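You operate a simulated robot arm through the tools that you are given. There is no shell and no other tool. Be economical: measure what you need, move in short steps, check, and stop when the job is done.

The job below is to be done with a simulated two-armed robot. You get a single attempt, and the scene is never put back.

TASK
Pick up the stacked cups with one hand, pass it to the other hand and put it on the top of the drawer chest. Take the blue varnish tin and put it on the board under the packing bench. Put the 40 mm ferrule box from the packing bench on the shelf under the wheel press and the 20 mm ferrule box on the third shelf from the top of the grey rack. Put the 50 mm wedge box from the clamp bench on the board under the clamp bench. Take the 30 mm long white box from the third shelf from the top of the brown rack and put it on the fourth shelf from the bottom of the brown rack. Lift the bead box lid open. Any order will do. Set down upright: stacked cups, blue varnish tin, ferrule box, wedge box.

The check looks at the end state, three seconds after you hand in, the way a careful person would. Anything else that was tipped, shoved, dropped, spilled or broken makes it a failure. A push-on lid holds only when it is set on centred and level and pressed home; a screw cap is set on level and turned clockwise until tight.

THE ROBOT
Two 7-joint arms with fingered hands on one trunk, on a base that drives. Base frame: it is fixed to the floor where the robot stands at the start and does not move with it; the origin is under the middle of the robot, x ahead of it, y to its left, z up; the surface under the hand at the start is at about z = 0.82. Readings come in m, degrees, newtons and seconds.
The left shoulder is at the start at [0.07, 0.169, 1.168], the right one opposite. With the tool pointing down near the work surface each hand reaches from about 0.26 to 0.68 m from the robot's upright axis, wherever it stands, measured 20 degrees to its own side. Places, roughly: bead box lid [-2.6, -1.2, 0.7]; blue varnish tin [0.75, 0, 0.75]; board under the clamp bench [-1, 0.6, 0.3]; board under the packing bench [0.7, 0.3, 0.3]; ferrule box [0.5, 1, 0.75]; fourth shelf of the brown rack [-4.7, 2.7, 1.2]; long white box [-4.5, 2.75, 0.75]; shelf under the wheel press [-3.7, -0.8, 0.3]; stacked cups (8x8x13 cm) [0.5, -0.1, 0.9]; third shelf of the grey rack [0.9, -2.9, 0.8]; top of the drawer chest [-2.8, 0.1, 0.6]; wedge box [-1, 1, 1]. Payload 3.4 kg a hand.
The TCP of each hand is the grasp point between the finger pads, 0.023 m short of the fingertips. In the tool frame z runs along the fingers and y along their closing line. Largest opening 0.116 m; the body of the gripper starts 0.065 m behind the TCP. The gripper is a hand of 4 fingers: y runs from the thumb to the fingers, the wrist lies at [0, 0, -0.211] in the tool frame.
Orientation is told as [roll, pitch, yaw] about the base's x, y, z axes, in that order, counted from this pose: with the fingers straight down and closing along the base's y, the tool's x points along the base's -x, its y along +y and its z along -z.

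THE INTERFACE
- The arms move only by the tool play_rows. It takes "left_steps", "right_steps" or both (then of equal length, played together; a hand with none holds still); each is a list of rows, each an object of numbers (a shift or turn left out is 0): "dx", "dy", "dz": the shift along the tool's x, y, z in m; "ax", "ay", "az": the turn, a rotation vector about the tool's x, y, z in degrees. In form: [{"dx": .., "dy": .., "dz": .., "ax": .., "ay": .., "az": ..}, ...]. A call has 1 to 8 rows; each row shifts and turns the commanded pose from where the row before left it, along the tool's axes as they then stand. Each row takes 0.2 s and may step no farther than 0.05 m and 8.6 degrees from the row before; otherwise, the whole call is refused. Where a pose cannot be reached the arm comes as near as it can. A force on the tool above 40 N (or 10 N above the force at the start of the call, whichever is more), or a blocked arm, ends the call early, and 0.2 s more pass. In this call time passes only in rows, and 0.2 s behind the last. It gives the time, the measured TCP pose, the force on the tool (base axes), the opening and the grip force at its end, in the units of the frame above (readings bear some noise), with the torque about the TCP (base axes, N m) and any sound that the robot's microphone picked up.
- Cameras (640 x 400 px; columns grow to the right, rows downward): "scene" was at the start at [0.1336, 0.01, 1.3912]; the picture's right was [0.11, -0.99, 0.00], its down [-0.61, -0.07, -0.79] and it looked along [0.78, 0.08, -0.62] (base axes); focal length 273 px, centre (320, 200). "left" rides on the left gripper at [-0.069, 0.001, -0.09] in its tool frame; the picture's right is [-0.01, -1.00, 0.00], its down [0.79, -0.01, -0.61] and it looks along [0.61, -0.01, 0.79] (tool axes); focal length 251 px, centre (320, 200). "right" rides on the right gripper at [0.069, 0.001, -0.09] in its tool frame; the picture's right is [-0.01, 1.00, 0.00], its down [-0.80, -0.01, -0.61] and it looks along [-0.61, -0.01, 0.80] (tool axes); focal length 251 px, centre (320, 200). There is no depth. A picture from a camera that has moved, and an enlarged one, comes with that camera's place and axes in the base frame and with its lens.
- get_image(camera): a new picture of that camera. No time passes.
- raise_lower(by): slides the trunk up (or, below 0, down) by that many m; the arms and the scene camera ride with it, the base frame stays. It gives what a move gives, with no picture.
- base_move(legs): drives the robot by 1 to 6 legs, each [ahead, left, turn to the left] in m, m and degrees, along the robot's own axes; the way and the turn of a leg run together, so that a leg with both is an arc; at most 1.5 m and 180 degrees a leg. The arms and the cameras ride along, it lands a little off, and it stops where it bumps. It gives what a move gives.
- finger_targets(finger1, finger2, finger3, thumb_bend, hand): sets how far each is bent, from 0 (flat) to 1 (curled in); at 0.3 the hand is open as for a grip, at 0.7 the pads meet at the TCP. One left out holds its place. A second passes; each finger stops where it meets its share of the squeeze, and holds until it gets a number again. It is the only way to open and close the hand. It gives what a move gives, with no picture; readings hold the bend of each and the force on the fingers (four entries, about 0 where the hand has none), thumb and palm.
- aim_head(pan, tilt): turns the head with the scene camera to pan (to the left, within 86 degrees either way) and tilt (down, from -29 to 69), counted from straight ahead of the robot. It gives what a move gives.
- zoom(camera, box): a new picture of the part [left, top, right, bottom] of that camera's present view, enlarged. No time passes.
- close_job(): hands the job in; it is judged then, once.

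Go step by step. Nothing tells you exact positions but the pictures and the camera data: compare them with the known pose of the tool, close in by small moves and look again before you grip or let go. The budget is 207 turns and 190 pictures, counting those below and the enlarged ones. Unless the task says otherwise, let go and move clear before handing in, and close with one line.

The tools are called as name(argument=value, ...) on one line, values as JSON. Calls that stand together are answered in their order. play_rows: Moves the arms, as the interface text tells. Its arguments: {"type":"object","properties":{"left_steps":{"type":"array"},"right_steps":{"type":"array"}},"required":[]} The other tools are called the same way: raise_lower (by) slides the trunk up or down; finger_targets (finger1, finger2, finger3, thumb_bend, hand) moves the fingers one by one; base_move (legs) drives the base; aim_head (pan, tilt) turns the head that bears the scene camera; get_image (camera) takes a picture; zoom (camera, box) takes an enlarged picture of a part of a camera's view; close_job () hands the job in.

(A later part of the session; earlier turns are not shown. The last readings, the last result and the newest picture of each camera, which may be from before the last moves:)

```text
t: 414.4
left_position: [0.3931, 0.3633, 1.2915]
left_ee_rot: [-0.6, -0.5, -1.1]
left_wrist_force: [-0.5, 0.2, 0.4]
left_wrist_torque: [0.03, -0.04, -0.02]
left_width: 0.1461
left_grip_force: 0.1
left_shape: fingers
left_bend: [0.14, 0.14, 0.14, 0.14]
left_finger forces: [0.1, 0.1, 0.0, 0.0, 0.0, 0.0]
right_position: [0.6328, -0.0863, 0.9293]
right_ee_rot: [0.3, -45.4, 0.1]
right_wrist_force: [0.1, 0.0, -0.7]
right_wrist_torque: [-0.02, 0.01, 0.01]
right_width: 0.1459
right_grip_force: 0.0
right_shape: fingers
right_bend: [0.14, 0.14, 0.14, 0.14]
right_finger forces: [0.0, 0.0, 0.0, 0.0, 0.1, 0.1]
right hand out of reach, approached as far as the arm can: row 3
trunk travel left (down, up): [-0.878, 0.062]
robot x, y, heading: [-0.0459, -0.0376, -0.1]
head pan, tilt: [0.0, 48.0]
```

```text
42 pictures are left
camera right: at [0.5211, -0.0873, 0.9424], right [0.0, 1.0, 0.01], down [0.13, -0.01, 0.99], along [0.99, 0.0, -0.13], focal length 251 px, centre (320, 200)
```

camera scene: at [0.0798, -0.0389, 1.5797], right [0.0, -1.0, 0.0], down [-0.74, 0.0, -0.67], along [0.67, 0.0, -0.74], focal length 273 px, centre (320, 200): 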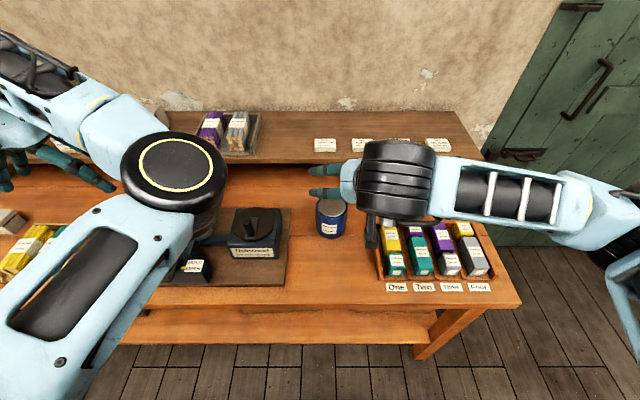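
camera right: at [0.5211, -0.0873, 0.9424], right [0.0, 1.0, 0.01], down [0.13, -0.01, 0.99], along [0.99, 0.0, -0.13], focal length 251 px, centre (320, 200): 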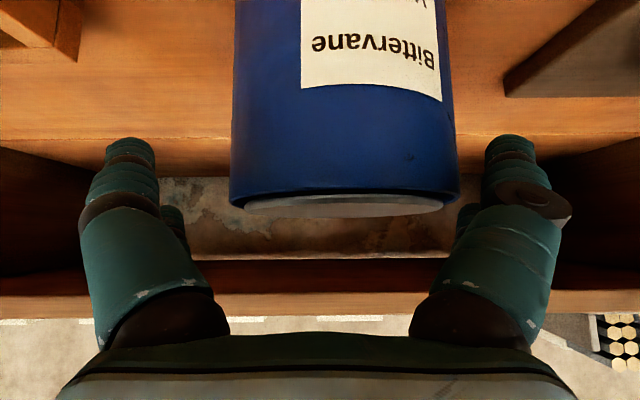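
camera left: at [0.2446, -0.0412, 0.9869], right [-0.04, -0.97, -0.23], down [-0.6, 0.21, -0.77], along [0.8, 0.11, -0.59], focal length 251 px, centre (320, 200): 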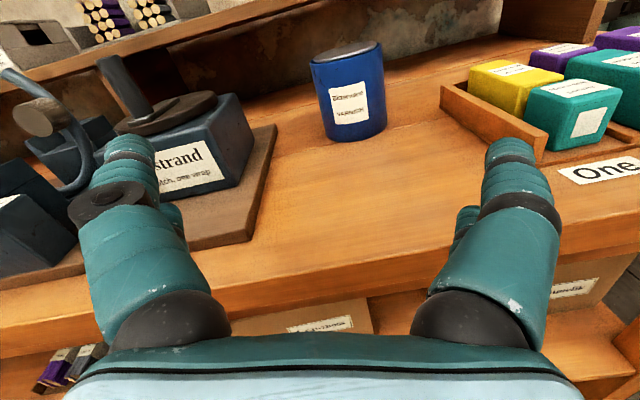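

It stopped just at its reach limit. I drive 3 cm closer and finish the approach.

base_move(legs=[[0.03, 0, 0]])

play_rows(right_steps=[{"dx": 0.014, "dy": 0.008, "dz": 0.003}, {"dx": 0.014, "dz": 0.003}])

get_image(camera="right")

```text
t: 415.3
left_position: [0.4196, 0.3627, 1.2929]
left_ee_rot: [-0.6, -0.8, -1.2]
left_wrist_force: [-1.0, -0.3, 0.3]
left_wrist_torque: [0.01, -0.02, 0.0]
left_width: 0.1462
left_grip_force: 0.1
left_shape: fingers
left_bend: [0.14, 0.14, 0.14, 0.14]
left_finger forces: [0.0, 0.0, 0.0, 0.1, 0.1, 0.0]
right_position: [0.66, -0.0894, 0.9322]
right_ee_rot: [0.3, -45.8, -0.1]
right_wrist_force: [-0.3, 0.9, 0.3]
right_wrist_torque: [0.01, -0.01, -0.03]
right_width: 0.1466
right_grip_force: 0.0
right_shape: fingers
right_bend: [0.14, 0.14, 0.14, 0.14]
right_finger forces: [0.1, 0.0, 0.1, 0.0, 0.0, 0.0]
trunk travel left (down, up): [-0.878, 0.062]
robot x, y, heading: [-0.0178, -0.04, -0.4]
head pan, tilt: [0.0, 48.0]
```

```text
t: 415.9
left_position: [0.4233, 0.3634, 1.2919]
left_ee_rot: [-0.5, -0.5, -1.3]
left_wrist_force: [-0.9, -0.9, 0.1]
left_wrist_torque: [-0.02, 0.01, -0.01]
left_width: 0.1459
left_grip_force: 0.0
left_shape: fingers
left_bend: [0.14, 0.14, 0.14, 0.14]
left_finger forces: [0.0, 0.0, 0.0, 0.0, 0.0, 0.1]
right_position: [0.6428, -0.083, 0.9068]
right_ee_rot: [0.2, -45.4, -0.1]
right_wrist_force: [-0.2, -0.2, -1.0]
right_wrist_torque: [0.0, -0.02, 0.02]
right_width: 0.1466
right_grip_force: 0.1
right_shape: fingers
right_bend: [0.14, 0.14, 0.14, 0.14]
right_finger forces: [0.0, 0.0, 0.1, 0.1, 0.0, 0.1]
right hand out of reach, approached as far as the arm can: row 2
trunk travel left (down, up): [-0.878, 0.062]
robot x, y, heading: [-0.0172, -0.0428, -0.1]
head pan, tilt: [0.0, 48.0]
```

```text
41 pictures are left
camera right: at [0.5307, -0.0825, 0.9206], right [0.01, 1.0, 0.01], down [0.12, -0.01, 0.99], along [0.99, 0.0, -0.12], focal length 251 px, centre (320, 200)
```

right: 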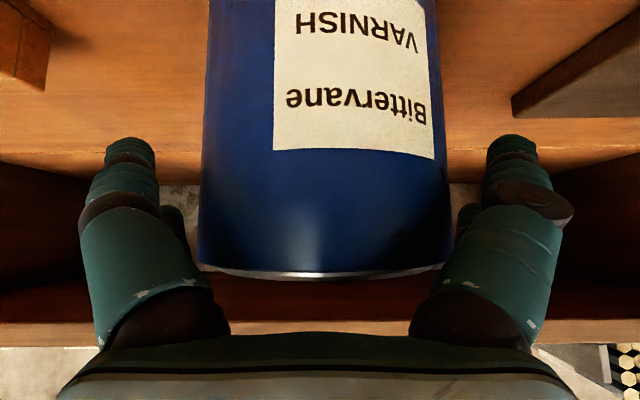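

The tin is well between the fingers. I close on it.

finger_targets(hand="right", finger1=0.46, finger2=0.46, finger3=0.46, thumb_bend=0.46)

raise_lower(by=0.03)

get_image(camera="right")

```text
t: 416.9
left_position: [0.4257, 0.3631, 1.2896]
left_ee_rot: [-0.6, -0.4, -1.3]
left_wrist_force: [-0.7, -0.5, 0.2]
left_wrist_torque: [0.01, 0.02, 0.01]
left_width: 0.146
left_grip_force: 0.1
left_shape: fingers
left_bend: [0.14, 0.14, 0.14, 0.14]
left_finger forces: [0.0, 0.1, 0.1, 0.0, 0.1, 0.0]
right_position: [0.6448, -0.082, 0.9054]
right_ee_rot: [0.3, -45.3, 0.0]
right_wrist_force: [0.1, 0.8, 0.4]
right_wrist_torque: [0.13, 0.02, -0.08]
right_width: 0.0992
right_grip_force: 27.7
right_shape: fingers
right_bend: [0.37, 0.38, 0.39, 0.39]
right_finger forces: [10.5, 17.3, 14.5, 0.0, 12.8, 0.0]
trunk travel left (down, up): [-0.878, 0.062]
robot x, y, heading: [-0.0148, -0.0424, -0.1]
head pan, tilt: [0.0, 48.0]
```

```text
t: 417.6
left_position: [0.4267, 0.3625, 1.3201]
left_ee_rot: [-0.5, -0.4, -1.3]
left_wrist_force: [-0.3, 0.3, -1.3]
left_wrist_torque: [0.02, 0.01, -0.02]
left_width: 0.1459
left_grip_force: 0.1
left_shape: fingers
left_bend: [0.14, 0.14, 0.14, 0.14]
left_finger forces: [0.1, 0.0, 0.1, 0.1, 0.1, 0.1]
right_position: [0.6468, -0.0831, 0.9342]
right_ee_rot: [0.3, -45.2, -0.2]
right_wrist_force: [0.7, -0.6, -8.0]
right_wrist_torque: [0.02, 0.01, 0.0]
right_width: 0.099
right_grip_force: 27.5
right_shape: fingers
right_bend: [0.37, 0.38, 0.39, 0.39]
right_finger forces: [10.8, 16.3, 14.5, 0.0, 13.1, 0.0]
trunk travel left (down, up): [-0.908, 0.032]
robot x, y, heading: [-0.0133, -0.0417, -0.2]
head pan, tilt: [0.0, 48.0]
```

```text
40 pictures are left
camera right: at [0.5329, -0.0822, 0.9489], right [0.0, 1.0, 0.01], down [0.13, -0.01, 0.99], along [0.99, 0.0, -0.13], focal length 251 px, centre (320, 200)
```

right: 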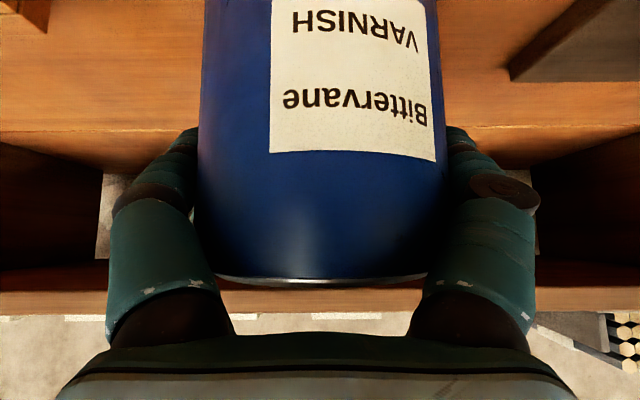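

The tin is lifted level. I retract over the bench, back off, and lower in front of the bench, keeping the parked left arm clear.

play_rows(right_steps=[{"dx": 0.014, "dz": -0.032}, {"dx": 0.014, "dz": -0.032}, {"dx": 0.014, "dz": -0.032}, {"dx": 0.014, "dz": -0.032}])

base_move(legs=[[-0.25, 0, 0], [0, -0.04, 0]])

raise_lower(by=-0.4)

get_image(camera="scene")

```text
t: 418.6
left_position: [0.4266, 0.3625, 1.321]
left_ee_rot: [-0.5, -0.4, -1.3]
left_wrist_force: [-0.3, -0.2, -0.3]
left_wrist_torque: [0.0, -0.01, -0.02]
left_width: 0.1461
left_grip_force: 0.2
left_shape: fingers
left_bend: [0.14, 0.14, 0.14, 0.14]
left_finger forces: [0.0, 0.0, 0.0, 0.0, 0.0, 0.1]
right_position: [0.6458, -0.083, 0.9342]
right_ee_rot: [0.2, -45.3, -0.1]
right_wrist_force: [0.1, 0.2, -8.2]
right_wrist_torque: [0.01, -0.01, 0.01]
right_width: 0.0992
right_grip_force: 27.8
right_shape: fingers
right_bend: [0.37, 0.38, 0.39, 0.39]
right_finger forces: [10.8, 16.3, 14.5, 0.1, 13.1, 0.1]
right hand out of reach, approached as far as the arm can: row 1, 2, 3, 4
trunk travel left (down, up): [-0.908, 0.032]
robot x, y, heading: [-0.019, -0.041, -0.3]
head pan, tilt: [0.0, 48.0]
```

```text
t: 420.9
left_position: [0.1761, 0.3331, 1.3166]
left_ee_rot: [-1.0, -0.4, -1.2]
left_wrist_force: [-0.1, 1.3, 0.2]
left_wrist_torque: [-0.03, -0.03, -0.01]
left_width: 0.1461
left_grip_force: 0.1
left_shape: fingers
left_bend: [0.14, 0.14, 0.14, 0.14]
left_finger forces: [0.0, 0.0, 0.0, 0.0, 0.0, 0.0]
right_position: [0.3938, -0.114, 0.9339]
right_ee_rot: [-0.2, -45.2, 0.3]
right_wrist_force: [1.2, 0.6, -7.5]
right_wrist_torque: [-0.04, -0.03, -0.02]
right_width: 0.0991
right_grip_force: 27.1
right_shape: fingers
right_bend: [0.37, 0.38, 0.39, 0.39]
right_finger forces: [10.8, 16.5, 14.4, 0.1, 13.0, 0.0]
trunk travel left (down, up): [-0.908, 0.032]
robot x, y, heading: [-0.2708, -0.0795, -0.3]
head pan, tilt: [0.0, 48.0]
```

```text
t: 421.9
left_position: [0.1693, 0.3231, 1.2816]
left_ee_rot: [-0.5, -0.7, -1.4]
left_wrist_force: [0.1, 1.2, -0.6]
left_wrist_torque: [0.01, -0.02, -0.02]
left_width: 0.1461
left_grip_force: 0.0
left_shape: fingers
left_bend: [0.14, 0.14, 0.14, 0.14]
left_finger forces: [0.0, 0.0, 0.0, 0.0, 0.0, 0.0]
right_position: [0.3949, -0.1182, 0.9035]
right_ee_rot: [0.5, -46.3, 0.1]
right_wrist_force: [-4.9, 0.3, 16.3]
right_wrist_torque: [-0.04, 0.29, 0.01]
right_width: 0.0986
right_grip_force: 29.2
right_shape: fingers
right_bend: [0.38, 0.4, 0.4, 0.39]
right_finger forces: [11.5, 18.9, 14.3, 0.0, 13.1, 0.0]
trunk travel left (down, up): [-0.868, 0.072]
robot x, y, heading: [-0.2677, -0.0772, -0.3]
head pan, tilt: [0.0, 48.0]
stopped: the force on the tool passed its limit at 44 N (the readings are from after the stop); the commanded pose is now the measured one
```

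```text
39 pictures are left
camera scene: at [-0.148, -0.079, 1.5698], right [0.0, -1.0, 0.0], down [-0.74, 0.0, -0.67], along [0.67, 0.0, -0.74], focal length 273 px, centre (320, 200)
```

scene: 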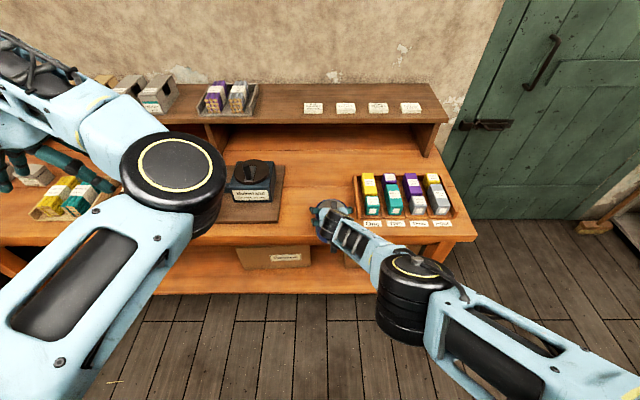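

The arm retraction hadn't taken effect, so the tin just touched down at the bench's front edge; nothing moved. I raise again and retry retracting.

raise_lower(by=0.065)

play_rows(right_steps=[{"dx": 0.02, "dz": -0.02}, {"dx": 0.02, "dz": -0.02}, {"dx": 0.02, "dz": -0.02}, {"dx": 0.02, "dz": -0.02}])

get_image(camera="right")

```text
t: 422.9
left_position: [0.1762, 0.324, 1.3439]
left_ee_rot: [-0.6, -0.2, -1.3]
left_wrist_force: [0.4, -0.5, 0.4]
left_wrist_torque: [-0.03, 0.01, -0.01]
left_width: 0.1461
left_grip_force: 0.0
left_shape: fingers
left_bend: [0.14, 0.14, 0.14, 0.14]
left_finger forces: [0.0, 0.0, 0.0, 0.0, 0.1, 0.1]
right_position: [0.3991, -0.1183, 0.9638]
right_ee_rot: [0.4, -45.8, 0.1]
right_wrist_force: [0.1, -0.1, -8.3]
right_wrist_torque: [-0.01, -0.05, -0.05]
right_width: 0.099
right_grip_force: 27.6
right_shape: fingers
right_bend: [0.38, 0.4, 0.4, 0.39]
right_finger forces: [11.5, 16.6, 14.8, 0.1, 12.9, 0.0]
trunk travel left (down, up): [-0.933, 0.007]
robot x, y, heading: [-0.2709, -0.0767, 0.1]
head pan, tilt: [0.0, 48.0]
```

```text
t: 423.9
left_position: [0.1749, 0.3249, 1.3446]
left_ee_rot: [-0.6, -0.5, -1.3]
left_wrist_force: [-0.6, 1.1, -0.6]
left_wrist_torque: [-0.02, 0.01, 0.04]
left_width: 0.1459
left_grip_force: 0.0
left_shape: fingers
left_bend: [0.14, 0.14, 0.14, 0.14]
left_finger forces: [0.0, 0.0, 0.0, 0.1, 0.0, 0.1]
right_position: [0.3982, -0.1184, 0.9664]
right_ee_rot: [0.5, -46.0, 0.0]
right_wrist_force: [-1.3, -0.3, -7.6]
right_wrist_torque: [-0.01, 0.04, -0.02]
right_width: 0.0988
right_grip_force: 27.9
right_shape: fingers
right_bend: [0.38, 0.4, 0.4, 0.39]
right_finger forces: [11.5, 16.8, 14.7, 0.0, 12.9, 0.1]
right hand out of reach, approached as far as the arm can: row 1, 2, 3, 4
trunk travel left (down, up): [-0.933, 0.007]
robot x, y, heading: [-0.272, -0.078, -0.4]
head pan, tilt: [0.0, 48.0]
```

```text
38 pictures are left
camera right: at [0.285, -0.119, 0.9781], right [0.0, 1.0, 0.01], down [0.12, -0.01, 0.99], along [0.99, 0.0, -0.12], focal length 251 px, centre (320, 200)
```

right: 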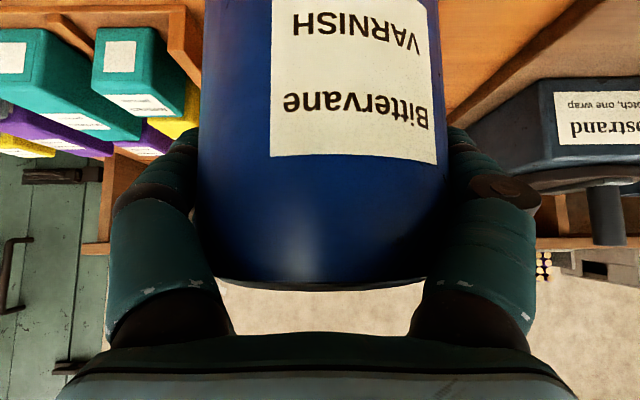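

The right arm is at a limit too, so I use the base: back up slightly, swing right by 50 degrees to bring the tin off the bench, lower there, and swing it back in under the bench.

base_move(legs=[[-0.05, 0, 0], [0, 0, -50]])

raise_lower(by=-0.3)

aim_head(pan=25, tilt=45)

get_image(camera="scene")

```text
t: 427.1
left_position: [0.2752, -0.155, 1.3442]
left_ee_rot: [-0.6, -0.5, -50.9]
left_wrist_force: [-0.1, 0.1, -0.3]
left_wrist_torque: [0.02, 0.0, 0.0]
left_width: 0.1459
left_grip_force: 0.1
left_shape: fingers
left_bend: [0.14, 0.14, 0.14, 0.14]
left_finger forces: [0.1, 0.0, 0.0, 0.0, 0.1, 0.0]
right_position: [0.0814, -0.6131, 0.9654]
right_ee_rot: [0.4, -46.0, -49.4]
right_wrist_force: [-0.5, 0.3, -6.8]
right_wrist_torque: [-0.01, -0.02, -0.04]
right_width: 0.0987
right_grip_force: 28.0
right_shape: fingers
right_bend: [0.38, 0.4, 0.4, 0.39]
right_finger forces: [10.9, 16.7, 14.5, 0.0, 12.7, 0.0]
trunk travel left (down, up): [-0.933, 0.007]
robot x, y, heading: [-0.3197, -0.0799, -49.9]
head pan, tilt: [0.0, 48.0]
```

```text
t: 430.1
left_position: [0.2751, -0.155, 1.0449]
left_ee_rot: [-0.7, -0.4, -50.9]
left_wrist_force: [-0.9, -0.5, 0.1]
left_wrist_torque: [-0.01, 0.0, 0.0]
left_width: 0.1461
left_grip_force: 0.0
left_shape: fingers
left_bend: [0.14, 0.14, 0.14, 0.14]
left_finger forces: [0.0, 0.0, 0.0, 0.0, 0.0, 0.0]
right_position: [0.0817, -0.6116, 0.6647]
right_ee_rot: [0.5, -45.9, -49.5]
right_wrist_force: [-0.6, -0.7, -7.5]
right_wrist_torque: [-0.03, -0.01, -0.01]
right_width: 0.0987
right_grip_force: 27.5
right_shape: fingers
right_bend: [0.38, 0.4, 0.4, 0.39]
right_finger forces: [10.9, 16.7, 14.4, 0.1, 12.8, 0.0]
trunk travel left (down, up): [-0.633, 0.307]
robot x, y, heading: [-0.3189, -0.0767, -49.9]
head pan, tilt: [0.0, 48.0]
```

```text
t: 431.0
left_position: [0.2754, -0.1548, 1.0439]
left_ee_rot: [-0.6, -0.4, -50.8]
left_wrist_force: [0.0, -0.5, -0.1]
left_wrist_torque: [-0.03, 0.03, 0.02]
left_width: 0.1459
left_grip_force: 0.1
left_shape: fingers
left_bend: [0.14, 0.14, 0.14, 0.14]
left_finger forces: [0.0, 0.1, 0.1, 0.1, 0.1, 0.0]
right_position: [0.0827, -0.612, 0.6646]
right_ee_rot: [0.5, -45.9, -49.5]
right_wrist_force: [0.3, -0.8, -7.2]
right_wrist_torque: [-0.07, 0.0, -0.03]
right_width: 0.0991
right_grip_force: 27.0
right_shape: fingers
right_bend: [0.38, 0.4, 0.4, 0.39]
right_finger forces: [10.8, 16.7, 14.3, 0.0, 12.8, 0.0]
trunk travel left (down, up): [-0.633, 0.307]
robot x, y, heading: [-0.32, -0.0749, -49.9]
head pan, tilt: [25.0, 45.0]
```

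```text
37 pictures are left
camera scene: at [-0.2146, -0.1511, 1.3386], right [-0.42, -0.91, 0.0], down [-0.64, 0.3, -0.71], along [0.64, -0.3, -0.71], focal length 273 px, centre (320, 200)
```

scene: 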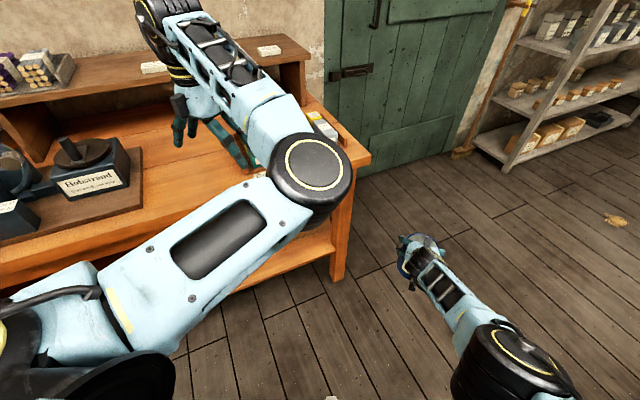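

The tin hangs clear of the bench. I lower another 0.165 m, swing back to face the bench and look underneath.

raise_lower(by=-0.165)

base_move(legs=[[0, 0, 49.9]])

get_image(camera="right")

aim_head(pan=-5, tilt=45)

get_image(camera="scene")

```text
t: 432.8
left_position: [0.2739, -0.155, 0.8791]
left_ee_rot: [-0.6, -0.4, -50.9]
left_wrist_force: [0.1, 0.1, 0.1]
left_wrist_torque: [0.01, 0.02, 0.0]
left_width: 0.1458
left_grip_force: 0.0
left_shape: fingers
left_bend: [0.14, 0.14, 0.14, 0.14]
left_finger forces: [0.0, 0.0, 0.0, 0.0, 0.1, 0.0]
right_position: [0.0829, -0.6117, 0.4999]
right_ee_rot: [0.4, -45.9, -49.5]
right_wrist_force: [-0.3, -0.1, -7.5]
right_wrist_torque: [0.01, -0.04, 0.0]
right_width: 0.0985
right_grip_force: 26.8
right_shape: fingers
right_bend: [0.38, 0.4, 0.4, 0.39]
right_finger forces: [10.9, 16.7, 14.4, 0.0, 12.8, 0.0]
trunk travel left (down, up): [-0.468, 0.472]
robot x, y, heading: [-0.318, -0.0757, -50.0]
head pan, tilt: [25.0, 45.0]
```

```text
t: 435.5
left_position: [0.1138, 0.3369, 0.8791]
left_ee_rot: [-0.6, -0.4, 0.4]
left_wrist_force: [0.3, -0.5, 0.4]
left_wrist_torque: [-0.02, 0.0, 0.01]
left_width: 0.146
left_grip_force: 0.0
left_shape: fingers
left_bend: [0.14, 0.14, 0.14, 0.14]
left_finger forces: [0.0, 0.1, 0.0, 0.1, 0.0, 0.0]
right_position: [0.3464, -0.0988, 0.4986]
right_ee_rot: [0.4, -45.9, 1.7]
right_wrist_force: [0.2, -0.1, -7.1]
right_wrist_torque: [0.0, -0.02, -0.03]
right_width: 0.0985
right_grip_force: 27.3
right_shape: fingers
right_bend: [0.38, 0.4, 0.4, 0.39]
right_finger forces: [10.6, 16.9, 14.3, 0.0, 12.8, 0.0]
trunk travel left (down, up): [-0.468, 0.472]
robot x, y, heading: [-0.3184, -0.0769, 1.3]
head pan, tilt: [25.0, 45.0]
```

```text
36 pictures are left
camera right: at [0.2354, -0.1029, 0.5129], right [-0.03, 1.0, 0.01], down [0.12, -0.01, 0.99], along [0.99, 0.03, -0.12], focal length 251 px, centre (320, 200)
```

right: 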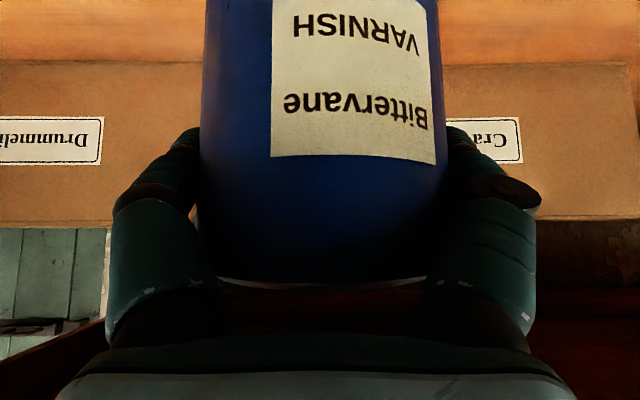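

```text
t: 436.5
left_position: [0.1139, 0.3358, 0.8801]
left_ee_rot: [-0.6, -0.3, 0.2]
left_wrist_force: [0.7, -0.1, 0.2]
left_wrist_torque: [0.03, 0.01, -0.01]
left_width: 0.1461
left_grip_force: 0.2
left_shape: fingers
left_bend: [0.14, 0.14, 0.14, 0.14]
left_finger forces: [0.0, 0.0, 0.1, 0.1, 0.0, 0.0]
right_position: [0.3486, -0.1009, 0.5002]
right_ee_rot: [0.4, -46.0, 1.7]
right_wrist_force: [-0.2, -0.3, -7.8]
right_wrist_torque: [-0.01, -0.02, 0.03]
right_width: 0.0988
right_grip_force: 27.3
right_shape: fingers
right_bend: [0.38, 0.4, 0.4, 0.39]
right_finger forces: [10.6, 16.8, 14.3, 0.0, 12.7, 0.0]
trunk travel left (down, up): [-0.468, 0.472]
robot x, y, heading: [-0.321, -0.0759, 1.4]
head pan, tilt: [-5.0, 45.0]
```

```text
35 pictures are left
camera scene: at [-0.1891, -0.081, 1.1736], right [-0.06, -1.0, 0.0], down [-0.71, 0.04, -0.71], along [0.7, -0.04, -0.71], focal length 273 px, centre (320, 200)
```

scene: 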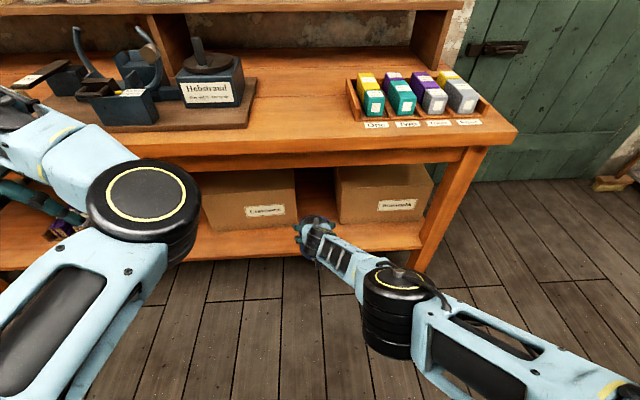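

The board strip before the cartons is clear, with a gap between them at y about -0.11. I move in 0.116 m and lower with the trunk.

base_move(legs=[[0.116, 0, -1.2]])

raise_lower(by=-0.08)

zoom(camera="scene", box=[180, 120, 460, 300])

get_image(camera="right")

```text
t: 437.7
left_position: [0.2382, 0.3286, 0.8777]
left_ee_rot: [-0.5, -0.3, -0.9]
left_wrist_force: [0.4, -0.4, 0.1]
left_wrist_torque: [-0.02, 0.01, 0.01]
left_width: 0.1459
left_grip_force: 0.1
left_shape: fingers
left_bend: [0.14, 0.14, 0.14, 0.14]
left_finger forces: [0.0, 0.0, 0.1, 0.0, 0.1, 0.1]
right_position: [0.4631, -0.1129, 0.4989]
right_ee_rot: [0.3, -45.8, 0.6]
right_wrist_force: [0.1, -0.1, -8.8]
right_wrist_torque: [0.01, -0.02, -0.05]
right_width: 0.0986
right_grip_force: 27.3
right_shape: fingers
right_bend: [0.38, 0.4, 0.4, 0.39]
right_finger forces: [10.7, 16.8, 14.3, 0.0, 12.7, 0.0]
trunk travel left (down, up): [-0.468, 0.472]
robot x, y, heading: [-0.2039, -0.0755, 0.0]
head pan, tilt: [-5.0, 45.0]
```

```text
t: 438.9
left_position: [0.2374, 0.3276, 0.799]
left_ee_rot: [-0.6, -0.4, -0.8]
left_wrist_force: [0.5, 0.2, 0.7]
left_wrist_torque: [0.0, 0.02, -0.01]
left_width: 0.146
left_grip_force: 0.1
left_shape: fingers
left_bend: [0.14, 0.14, 0.14, 0.14]
left_finger forces: [0.1, 0.1, 0.0, 0.1, 0.1, 0.0]
right_position: [0.4624, -0.1118, 0.4189]
right_ee_rot: [0.5, -45.9, 0.5]
right_wrist_force: [0.5, 0.2, -6.1]
right_wrist_torque: [0.0, -0.04, 0.02]
right_width: 0.0989
right_grip_force: 27.2
right_shape: fingers
right_bend: [0.38, 0.4, 0.4, 0.39]
right_finger forces: [10.7, 16.9, 14.3, 0.1, 12.7, 0.0]
trunk travel left (down, up): [-0.388, 0.552]
robot x, y, heading: [-0.2048, -0.0755, 0.2]
head pan, tilt: [-5.0, 45.0]
```

```text
2.22 times, centred on (320, 210) of scene
camera zoom: at [-0.0744, -0.0824, 1.0937], right [-0.08, -1.0, 0.0], down [-0.71, 0.06, -0.71], along [0.7, -0.06, -0.71], focal length 607 px, centre (320, 178)
```

zoom: 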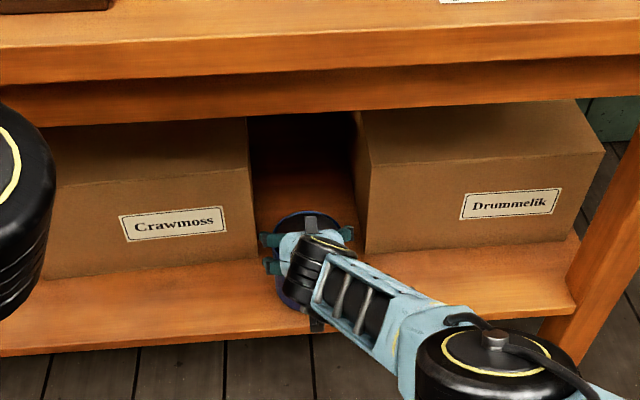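

```text
33 pictures are left
camera right: at [0.3497, -0.1134, 0.433], right [-0.01, 1.0, 0.01], down [0.12, -0.01, 0.99], along [0.99, 0.01, -0.12], focal length 251 px, centre (320, 200)
```

right: 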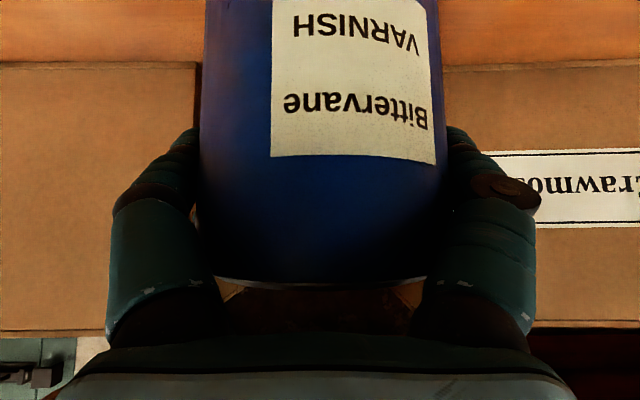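

The board is at about z 0.315, just below the tin. I lower in small trunk steps.

raise_lower(by=-0.012)

raise_lower(by=-0.006)

raise_lower(by=-0.005)

```text
t: 439.5
left_position: [0.2376, 0.3288, 0.7878]
left_ee_rot: [-0.6, -0.4, -0.9]
left_wrist_force: [-0.2, 0.2, 0.2]
left_wrist_torque: [0.04, -0.04, -0.01]
left_width: 0.1457
left_grip_force: 0.0
left_shape: fingers
left_bend: [0.14, 0.14, 0.14, 0.14]
left_finger forces: [0.0, 0.0, 0.0, 0.1, 0.1, 0.0]
right_position: [0.4621, -0.1119, 0.4082]
right_ee_rot: [0.5, -45.8, 0.5]
right_wrist_force: [-0.1, 0.0, -7.5]
right_wrist_torque: [0.01, -0.03, 0.01]
right_width: 0.0985
right_grip_force: 27.1
right_shape: fingers
right_bend: [0.38, 0.4, 0.4, 0.39]
right_finger forces: [10.7, 16.9, 14.2, 0.0, 12.7, 0.0]
trunk travel left (down, up): [-0.376, 0.564]
robot x, y, heading: [-0.2043, -0.0785, 0.4]
head pan, tilt: [-5.0, 45.0]
```

```text
t: 440.0
left_position: [0.2368, 0.3296, 0.7808]
left_ee_rot: [-0.6, -0.4, -0.9]
left_wrist_force: [0.0, 0.5, 0.8]
left_wrist_torque: [-0.02, 0.02, -0.02]
left_width: 0.146
left_grip_force: 0.1
left_shape: fingers
left_bend: [0.14, 0.14, 0.14, 0.14]
left_finger forces: [0.0, 0.0, 0.1, 0.0, 0.0, 0.1]
right_position: [0.4621, -0.1119, 0.4024]
right_ee_rot: [0.5, -45.9, 0.4]
right_wrist_force: [-0.5, -0.2, -7.7]
right_wrist_torque: [-0.03, -0.03, 0.0]
right_width: 0.0987
right_grip_force: 27.3
right_shape: fingers
right_bend: [0.38, 0.4, 0.4, 0.39]
right_finger forces: [10.7, 16.8, 14.3, 0.0, 12.7, 0.0]
trunk travel left (down, up): [-0.37, 0.57]
robot x, y, heading: [-0.2046, -0.0748, 0.5]
head pan, tilt: [-5.0, 45.0]
```

```text
t: 440.6
left_position: [0.2364, 0.3288, 0.7759]
left_ee_rot: [-0.6, -0.4, -0.9]
left_wrist_force: [0.4, -0.1, -0.6]
left_wrist_torque: [-0.01, 0.0, 0.01]
left_width: 0.1459
left_grip_force: 0.1
left_shape: fingers
left_bend: [0.14, 0.14, 0.14, 0.14]
left_finger forces: [0.0, 0.0, 0.0, 0.0, 0.0, 0.0]
right_position: [0.4607, -0.113, 0.3969]
right_ee_rot: [0.4, -45.8, 0.5]
right_wrist_force: [-0.1, -0.4, -8.8]
right_wrist_torque: [0.01, -0.01, 0.01]
right_width: 0.0986
right_grip_force: 27.3
right_shape: fingers
right_bend: [0.38, 0.4, 0.4, 0.39]
right_finger forces: [10.7, 16.9, 14.3, 0.0, 12.7, 0.1]
trunk travel left (down, up): [-0.365, 0.575]
robot x, y, heading: [-0.2022, -0.0751, 0.3]
head pan, tilt: [-5.0, 45.0]
```

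No contact yet. I continue in small steps.

raise_lower(by=-0.005)

raise_lower(by=-0.004)

raise_lower(by=-0.004)

raise_lower(by=-0.004)

```text
t: 441.1
left_position: [0.2369, 0.3296, 0.7708]
left_ee_rot: [-0.5, -0.4, -0.9]
left_wrist_force: [0.5, 0.2, -0.1]
left_wrist_torque: [0.02, 0.0, -0.02]
left_width: 0.1462
left_grip_force: 0.1
left_shape: fingers
left_bend: [0.14, 0.14, 0.14, 0.14]
left_finger forces: [0.1, 0.0, 0.0, 0.1, 0.0, 0.0]
right_position: [0.4626, -0.1112, 0.3923]
right_ee_rot: [0.4, -46.0, 0.5]
right_wrist_force: [0.0, 0.9, -7.2]
right_wrist_torque: [-0.02, 0.0, 0.0]
right_width: 0.0987
right_grip_force: 27.4
right_shape: fingers
right_bend: [0.38, 0.4, 0.4, 0.39]
right_finger forces: [10.7, 16.8, 14.3, 0.0, 12.7, 0.0]
trunk travel left (down, up): [-0.36, 0.58]
robot x, y, heading: [-0.2009, -0.0745, 0.2]
head pan, tilt: [-5.0, 45.0]
```

```text
t: 441.6
left_position: [0.2369, 0.328, 0.7669]
left_ee_rot: [-0.5, -0.5, -0.9]
left_wrist_force: [-0.1, 0.7, 0.0]
left_wrist_torque: [0.02, -0.02, 0.04]
left_width: 0.1462
left_grip_force: 0.0
left_shape: fingers
left_bend: [0.14, 0.14, 0.14, 0.14]
left_finger forces: [0.0, 0.0, 0.0, 0.1, 0.0, 0.1]
right_position: [0.4623, -0.1121, 0.3879]
right_ee_rot: [0.4, -46.0, 0.6]
right_wrist_force: [0.5, 0.1, -8.5]
right_wrist_torque: [0.01, 0.0, 0.01]
right_width: 0.0985
right_grip_force: 27.2
right_shape: fingers
right_bend: [0.38, 0.4, 0.4, 0.39]
right_finger forces: [10.7, 16.8, 14.3, 0.1, 12.7, 0.0]
trunk travel left (down, up): [-0.356, 0.584]
robot x, y, heading: [-0.2048, -0.0782, 0.2]
head pan, tilt: [-5.0, 45.0]
```

```text
t: 442.2
left_position: [0.238, 0.3289, 0.7642]
left_ee_rot: [-0.6, -0.4, -0.8]
left_wrist_force: [0.2, -0.8, -0.2]
left_wrist_torque: [0.02, 0.02, -0.03]
left_width: 0.1458
left_grip_force: 0.0
left_shape: fingers
left_bend: [0.14, 0.14, 0.14, 0.14]
left_finger forces: [0.0, 0.0, 0.1, 0.0, 0.0, 0.1]
right_position: [0.4624, -0.1131, 0.3853]
right_ee_rot: [0.5, -46.0, 0.5]
right_wrist_force: [1.1, 1.5, -3.3]
right_wrist_torque: [-0.11, 0.05, -0.02]
right_width: 0.0986
right_grip_force: 27.2
right_shape: fingers
right_bend: [0.38, 0.4, 0.4, 0.39]
right_finger forces: [10.3, 17.5, 13.9, 0.0, 13.0, 0.1]
trunk travel left (down, up): [-0.352, 0.588]
robot x, y, heading: [-0.2056, -0.075, 0.0]
head pan, tilt: [-5.0, 45.0]
```

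```text
t: 442.7
left_position: [0.2346, 0.3299, 0.7606]
left_ee_rot: [-0.6, -0.6, -1.0]
left_wrist_force: [-0.4, -0.6, -0.4]
left_wrist_torque: [0.0, 0.01, -0.01]
left_width: 0.146
left_grip_force: 0.1
left_shape: fingers
left_bend: [0.14, 0.14, 0.14, 0.14]
left_finger forces: [0.0, 0.1, 0.0, 0.0, 0.1, 0.0]
right_position: [0.4627, -0.1117, 0.3842]
right_ee_rot: [0.3, -46.3, 0.4]
right_wrist_force: [2.3, -0.7, 16.9]
right_wrist_torque: [-0.05, 0.29, -0.06]
right_width: 0.0988
right_grip_force: 28.7
right_shape: fingers
right_bend: [0.38, 0.4, 0.4, 0.39]
right_finger forces: [9.5, 19.9, 14.3, 0.1, 13.4, 0.1]
trunk travel left (down, up): [-0.348, 0.592]
robot x, y, heading: [-0.2039, -0.0762, 0.3]
head pan, tilt: [-5.0, 45.0]
```

The tin stands on the board. I ease 2 mm, open and back straight out.

raise_lower(by=0.002)

finger_targets(hand="right", finger1=0.14, finger2=0.14, finger3=0.14, thumb_bend=0.14)

base_move(legs=[[-0.12, 0, 0]])

get_image(camera="scene")

```text
t: 443.2
left_position: [0.2354, 0.3291, 0.7625]
left_ee_rot: [-0.6, -0.6, -0.9]
left_wrist_force: [0.8, 0.3, -1.0]
left_wrist_torque: [0.04, -0.01, 0.03]
left_width: 0.1459
left_grip_force: 0.1
left_shape: fingers
left_bend: [0.14, 0.14, 0.14, 0.14]
left_finger forces: [0.1, 0.1, 0.0, 0.0, 0.0, 0.0]
right_position: [0.462, -0.112, 0.3843]
right_ee_rot: [0.4, -46.1, 0.4]
right_wrist_force: [6.7, 1.6, 12.7]
right_wrist_torque: [-0.04, 0.21, -0.02]
right_width: 0.0987
right_grip_force: 28.3
right_shape: fingers
right_bend: [0.38, 0.4, 0.4, 0.39]
right_finger forces: [9.6, 19.8, 13.8, 0.0, 13.1, 0.1]
trunk travel left (down, up): [-0.35, 0.59]
robot x, y, heading: [-0.2069, -0.0793, 0.4]
head pan, tilt: [-5.0, 45.0]
```

```text
t: 444.2
left_position: [0.2362, 0.3283, 0.7606]
left_ee_rot: [-0.6, -0.4, -0.9]
left_wrist_force: [1.0, -0.6, -0.8]
left_wrist_torque: [0.02, 0.01, -0.01]
left_width: 0.1463
left_grip_force: 0.1
left_shape: fingers
left_bend: [0.14, 0.14, 0.14, 0.14]
left_finger forces: [0.0, 0.1, 0.0, 0.1, 0.1, 0.0]
right_position: [0.4629, -0.1126, 0.3823]
right_ee_rot: [0.5, -46.0, 0.5]
right_wrist_force: [0.1, -0.5, -0.3]
right_wrist_torque: [-0.01, -0.01, 0.0]
right_width: 0.1458
right_grip_force: 0.1
right_shape: fingers
right_bend: [0.14, 0.14, 0.14, 0.14]
right_finger forces: [0.0, 0.0, 0.0, 0.1, 0.1, 0.1]
trunk travel left (down, up): [-0.35, 0.59]
robot x, y, heading: [-0.201, -0.0737, -0.0]
head pan, tilt: [-5.0, 45.0]
```

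```text
t: 445.5
left_position: [0.1171, 0.3305, 0.7631]
left_ee_rot: [-0.6, -0.6, -0.8]
left_wrist_force: [-0.3, 0.0, -0.1]
left_wrist_torque: [-0.01, -0.01, 0.01]
left_width: 0.1461
left_grip_force: 0.1
left_shape: fingers
left_bend: [0.14, 0.14, 0.14, 0.14]
left_finger forces: [0.0, 0.0, 0.0, 0.0, 0.0, 0.0]
right_position: [0.3416, -0.1135, 0.3826]
right_ee_rot: [0.4, -46.1, 0.4]
right_wrist_force: [0.1, -0.2, 0.0]
right_wrist_torque: [-0.02, -0.02, -0.01]
right_width: 0.1454
right_grip_force: 0.1
right_shape: fingers
right_bend: [0.14, 0.14, 0.14, 0.14]
right_finger forces: [0.0, 0.1, 0.0, 0.0, 0.0, 0.0]
trunk travel left (down, up): [-0.35, 0.59]
robot x, y, heading: [-0.3223, -0.0795, 0.2]
head pan, tilt: [-5.0, 45.0]
```

```text
32 pictures are left
camera scene: at [-0.1957, -0.0827, 1.056], right [-0.08, -1.0, 0.0], down [-0.7, 0.06, -0.71], along [0.71, -0.06, -0.71], focal length 273 px, centre (320, 200)
```

scene: 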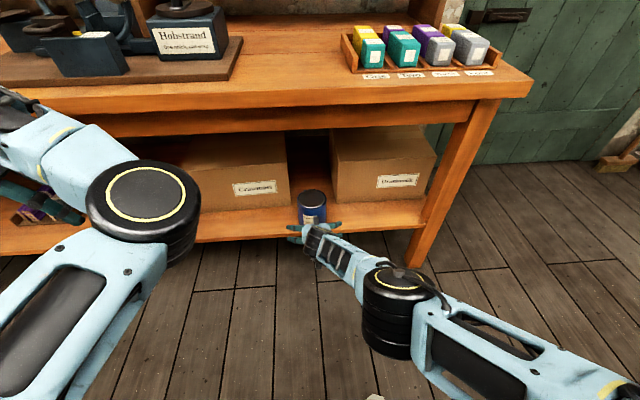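

The tin stands upright on the board. Now I swing clear, raise, and test the right arm by turning it back to point down for picking the 20 mm box.

base_move(legs=[[0, 0, -50]])

raise_lower(by=0.4)

raise_lower(by=0.15)

play_rows(right_steps=[{"ay": 7, "dz": -0.02}, {"ay": 7, "dz": -0.02}, {"ay": 7, "dz": -0.02}, {"ay": 7}, {"ay": 7}, {"ay": 7}, {"ay": 4}])

```text
t: 448.2
left_position: [0.2686, -0.1665, 0.7615]
left_ee_rot: [-0.7, -0.5, -52.0]
left_wrist_force: [0.6, 1.2, -0.6]
left_wrist_torque: [-0.02, 0.0, 0.01]
left_width: 0.1462
left_grip_force: 0.1
left_shape: fingers
left_bend: [0.14, 0.14, 0.14, 0.14]
left_finger forces: [0.0, 0.1, 0.1, 0.1, 0.1, 0.1]
right_position: [0.065, -0.6183, 0.382]
right_ee_rot: [0.5, -45.8, -50.7]
right_wrist_force: [-0.1, 0.1, 0.7]
right_wrist_torque: [-0.03, 0.0, -0.01]
right_width: 0.1457
right_grip_force: 0.1
right_shape: fingers
right_bend: [0.14, 0.14, 0.14, 0.14]
right_finger forces: [0.0, 0.0, 0.1, 0.0, 0.0, 0.0]
trunk travel left (down, up): [-0.35, 0.59]
robot x, y, heading: [-0.3245, -0.0768, -51.0]
head pan, tilt: [-5.0, 45.0]
```

```text
t: 452.0
left_position: [0.2682, -0.1661, 1.1628]
left_ee_rot: [-0.6, -0.5, -52.1]
left_wrist_force: [0.7, -0.3, 0.0]
left_wrist_torque: [0.01, -0.04, 0.01]
left_width: 0.1458
left_grip_force: 0.0
left_shape: fingers
left_bend: [0.14, 0.14, 0.14, 0.14]
left_finger forces: [0.0, 0.1, 0.0, 0.0, 0.0, 0.1]
right_position: [0.0657, -0.6184, 0.7817]
right_ee_rot: [0.4, -45.8, -50.7]
right_wrist_force: [-0.1, -0.2, -0.3]
right_wrist_torque: [0.0, 0.03, -0.01]
right_width: 0.1457
right_grip_force: 0.0
right_shape: fingers
right_bend: [0.14, 0.14, 0.14, 0.14]
right_finger forces: [0.0, 0.0, 0.0, 0.0, 0.0, 0.1]
trunk travel left (down, up): [-0.75, 0.19]
robot x, y, heading: [-0.3205, -0.0751, -50.9]
head pan, tilt: [-5.0, 45.0]
```

```text
t: 453.7
left_position: [0.2686, -0.165, 1.3112]
left_ee_rot: [-0.5, -0.5, -52.1]
left_wrist_force: [0.6, -0.8, 0.5]
left_wrist_torque: [0.03, -0.01, -0.01]
left_width: 0.1461
left_grip_force: 0.0
left_shape: fingers
left_bend: [0.14, 0.14, 0.14, 0.14]
left_finger forces: [0.0, 0.0, 0.1, 0.0, 0.0, 0.0]
right_position: [0.0668, -0.6187, 0.9322]
right_ee_rot: [0.5, -45.8, -50.7]
right_wrist_force: [0.7, 0.6, 0.6]
right_wrist_torque: [0.02, 0.03, 0.0]
right_width: 0.1457
right_grip_force: 0.0
right_shape: fingers
right_bend: [0.14, 0.14, 0.14, 0.14]
right_finger forces: [0.1, 0.0, 0.1, 0.0, 0.0, 0.1]
trunk travel left (down, up): [-0.9, 0.04]
robot x, y, heading: [-0.3175, -0.0785, -51.0]
head pan, tilt: [-5.0, 45.0]
```

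```text
t: 455.3
left_position: [0.2676, -0.1664, 1.3114]
left_ee_rot: [-0.6, -0.5, -52.1]
left_wrist_force: [0.3, -0.4, 0.4]
left_wrist_torque: [0.0, -0.02, 0.0]
left_width: 0.1459
left_grip_force: 0.0
left_shape: fingers
left_bend: [0.14, 0.14, 0.14, 0.14]
left_finger forces: [0.0, 0.0, 0.0, 0.0, 0.0, 0.0]
right_position: [0.0329, -0.5713, 0.9745]
right_ee_rot: [0.3, -10.3, -50.6]
right_wrist_force: [0.7, 0.6, -0.1]
right_wrist_torque: [-0.02, 0.05, 0.02]
right_width: 0.1458
right_grip_force: 0.0
right_shape: fingers
right_bend: [0.14, 0.14, 0.14, 0.14]
right_finger forces: [0.1, 0.0, 0.1, 0.0, 0.0, 0.0]
right hand out of reach, approached as far as the arm can: row 1, 2, 4, 5, 6, 7
trunk travel left (down, up): [-0.9, 0.04]
robot x, y, heading: [-0.3277, -0.0788, -50.9]
head pan, tilt: [-5.0, 45.0]
```

The right hand is nearly vertical again. I check that it moves freely upward and back.

play_rows(right_steps=[{"dz": -0.04}, {"dz": -0.04}, {"dz": -0.04}, {"dx": 0.03}, {"dx": 0.03}])

```text
t: 456.5
left_position: [0.267, -0.1657, 1.312]
left_ee_rot: [-0.5, -0.4, -52.1]
left_wrist_force: [-0.2, 0.1, 0.9]
left_wrist_torque: [-0.01, -0.03, 0.03]
left_width: 0.1461
left_grip_force: 0.1
left_shape: fingers
left_bend: [0.14, 0.14, 0.14, 0.14]
left_finger forces: [0.0, 0.0, 0.1, 0.0, 0.0, 0.0]
right_position: [-0.0211, -0.5108, 1.0822]
right_ee_rot: [0.3, -10.5, -50.5]
right_wrist_force: [-0.4, 0.6, 1.5]
right_wrist_torque: [-0.05, 0.03, 0.01]
right_width: 0.1458
right_grip_force: 0.1
right_shape: fingers
right_bend: [0.14, 0.14, 0.14, 0.14]
right_finger forces: [0.1, 0.0, 0.0, 0.0, 0.1, 0.0]
trunk travel left (down, up): [-0.9, 0.04]
robot x, y, heading: [-0.3244, -0.0732, -51.1]
head pan, tilt: [-5.0, 45.0]
```

The arm moves freely again. I drive to the 20 mm box with the right hand high, and look down at it.

base_move(legs=[[0, 0, 51], [0, 1.29, 0], [0.31, 0, 0]])

raise_lower(by=-0.1)

play_rows(right_steps=[{"ay": 3.5, "dx": -0.03}, {"ay": 3.5, "dx": -0.03}, {"ay": 3, "dx": -0.03}, {"dx": -0.025}])

get_image(camera="right")

aim_head(pan=0, tilt=48)

get_image(camera="scene")

```text
t: 466.8
left_position: [0.4095, 1.5745, 1.3121]
left_ee_rot: [-0.6, -0.5, -0.3]
left_wrist_force: [-0.7, -0.1, -0.1]
left_wrist_torque: [0.01, 0.0, 0.0]
left_width: 0.1459
left_grip_force: 0.1
left_shape: fingers
left_bend: [0.14, 0.14, 0.14, 0.14]
left_finger forces: [0.0, 0.0, 0.0, 0.0, 0.0, 0.1]
right_position: [0.5018, 1.1333, 1.0821]
right_ee_rot: [0.3, -10.6, 1.3]
right_wrist_force: [-0.4, -0.4, 0.0]
right_wrist_torque: [-0.01, 0.0, 0.0]
right_width: 0.1459
right_grip_force: 0.1
right_shape: fingers
right_bend: [0.14, 0.14, 0.14, 0.14]
right_finger forces: [0.0, 0.0, 0.1, 0.0, 0.0, 0.0]
trunk travel left (down, up): [-0.9, 0.04]
robot x, y, heading: [-0.0256, 1.1663, 0.7]
head pan, tilt: [-5.0, 45.0]
```

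```text
t: 468.1
left_position: [0.4113, 1.5743, 1.2106]
left_ee_rot: [-0.6, -0.5, -0.3]
left_wrist_force: [-0.1, -1.1, 0.3]
left_wrist_torque: [-0.01, -0.01, 0.03]
left_width: 0.146
left_grip_force: 0.1
left_shape: fingers
left_bend: [0.14, 0.14, 0.14, 0.14]
left_finger forces: [0.0, 0.1, 0.0, 0.0, 0.0, 0.0]
right_position: [0.5045, 1.1326, 0.9805]
right_ee_rot: [0.3, -10.5, 1.1]
right_wrist_force: [-0.1, 0.2, 0.2]
right_wrist_torque: [-0.01, 0.0, 0.01]
right_width: 0.1459
right_grip_force: 0.1
right_shape: fingers
right_bend: [0.14, 0.14, 0.14, 0.14]
right_finger forces: [0.0, 0.0, 0.0, 0.1, 0.0, 0.0]
trunk travel left (down, up): [-0.8, 0.14]
robot x, y, heading: [-0.0281, 1.1649, 0.8]
head pan, tilt: [-5.0, 45.0]
```

```text
t: 469.1
left_position: [0.4112, 1.5741, 1.2121]
left_ee_rot: [-0.4, -0.5, -0.4]
left_wrist_force: [0.2, -0.6, 0.6]
left_wrist_torque: [-0.01, -0.03, -0.04]
left_width: 0.1464
left_grip_force: 0.0
left_shape: fingers
left_bend: [0.14, 0.14, 0.14, 0.14]
left_finger forces: [0.0, 0.0, 0.1, 0.1, 0.0, 0.0]
right_position: [0.5827, 1.1414, 1.0032]
right_ee_rot: [0.4, -0.6, 1.5]
right_wrist_force: [0.3, -0.6, 0.6]
right_wrist_torque: [0.01, 0.01, -0.02]
right_width: 0.1457
right_grip_force: 0.1
right_shape: fingers
right_bend: [0.14, 0.14, 0.14, 0.14]
right_finger forces: [0.0, 0.0, 0.0, 0.0, 0.1, 0.0]
right hand out of reach, approached as far as the arm can: row 3, 4
trunk travel left (down, up): [-0.8, 0.14]
robot x, y, heading: [-0.0244, 1.1668, 0.8]
head pan, tilt: [-5.0, 45.0]
```

```text
31 pictures are left
camera right: at [0.5131, 1.1393, 1.0923], right [-0.02, 1.0, 0.01], down [0.79, 0.01, 0.61], along [0.61, 0.01, -0.79], focal length 251 px, centre (320, 200)
```

right: 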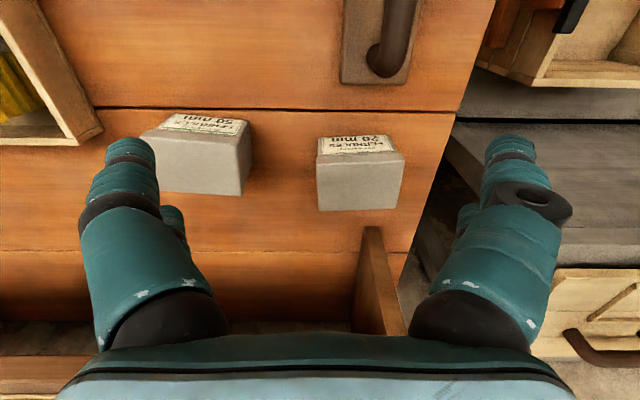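

```text
t: 469.8
left_position: [0.411, 1.5737, 1.2117]
left_ee_rot: [-0.5, -0.5, -0.5]
left_wrist_force: [0.4, -0.2, -0.4]
left_wrist_torque: [0.0, -0.04, 0.0]
left_width: 0.1459
left_grip_force: 0.0
left_shape: fingers
left_bend: [0.14, 0.14, 0.14, 0.14]
left_finger forces: [0.1, 0.0, 0.0, 0.0, 0.0, 0.0]
right_position: [0.5836, 1.1408, 1.0033]
right_ee_rot: [0.3, -0.5, 1.3]
right_wrist_force: [-1.0, 0.1, -0.5]
right_wrist_torque: [0.01, -0.01, -0.01]
right_width: 0.1459
right_grip_force: 0.1
right_shape: fingers
right_bend: [0.14, 0.14, 0.14, 0.14]
right_finger forces: [0.1, 0.1, 0.0, 0.1, 0.0, 0.0]
trunk travel left (down, up): [-0.8, 0.14]
robot x, y, heading: [-0.0272, 1.1624, 0.6]
head pan, tilt: [0.0, 48.0]
```

```text
30 pictures are left
camera scene: at [0.1017, 1.1665, 1.5016], right [0.01, -1.0, 0.0], down [-0.74, -0.01, -0.67], along [0.67, 0.01, -0.74], focal length 273 px, centre (320, 200)
```

scene: 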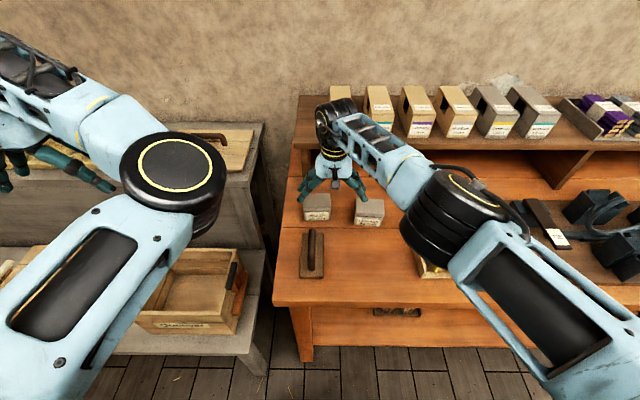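

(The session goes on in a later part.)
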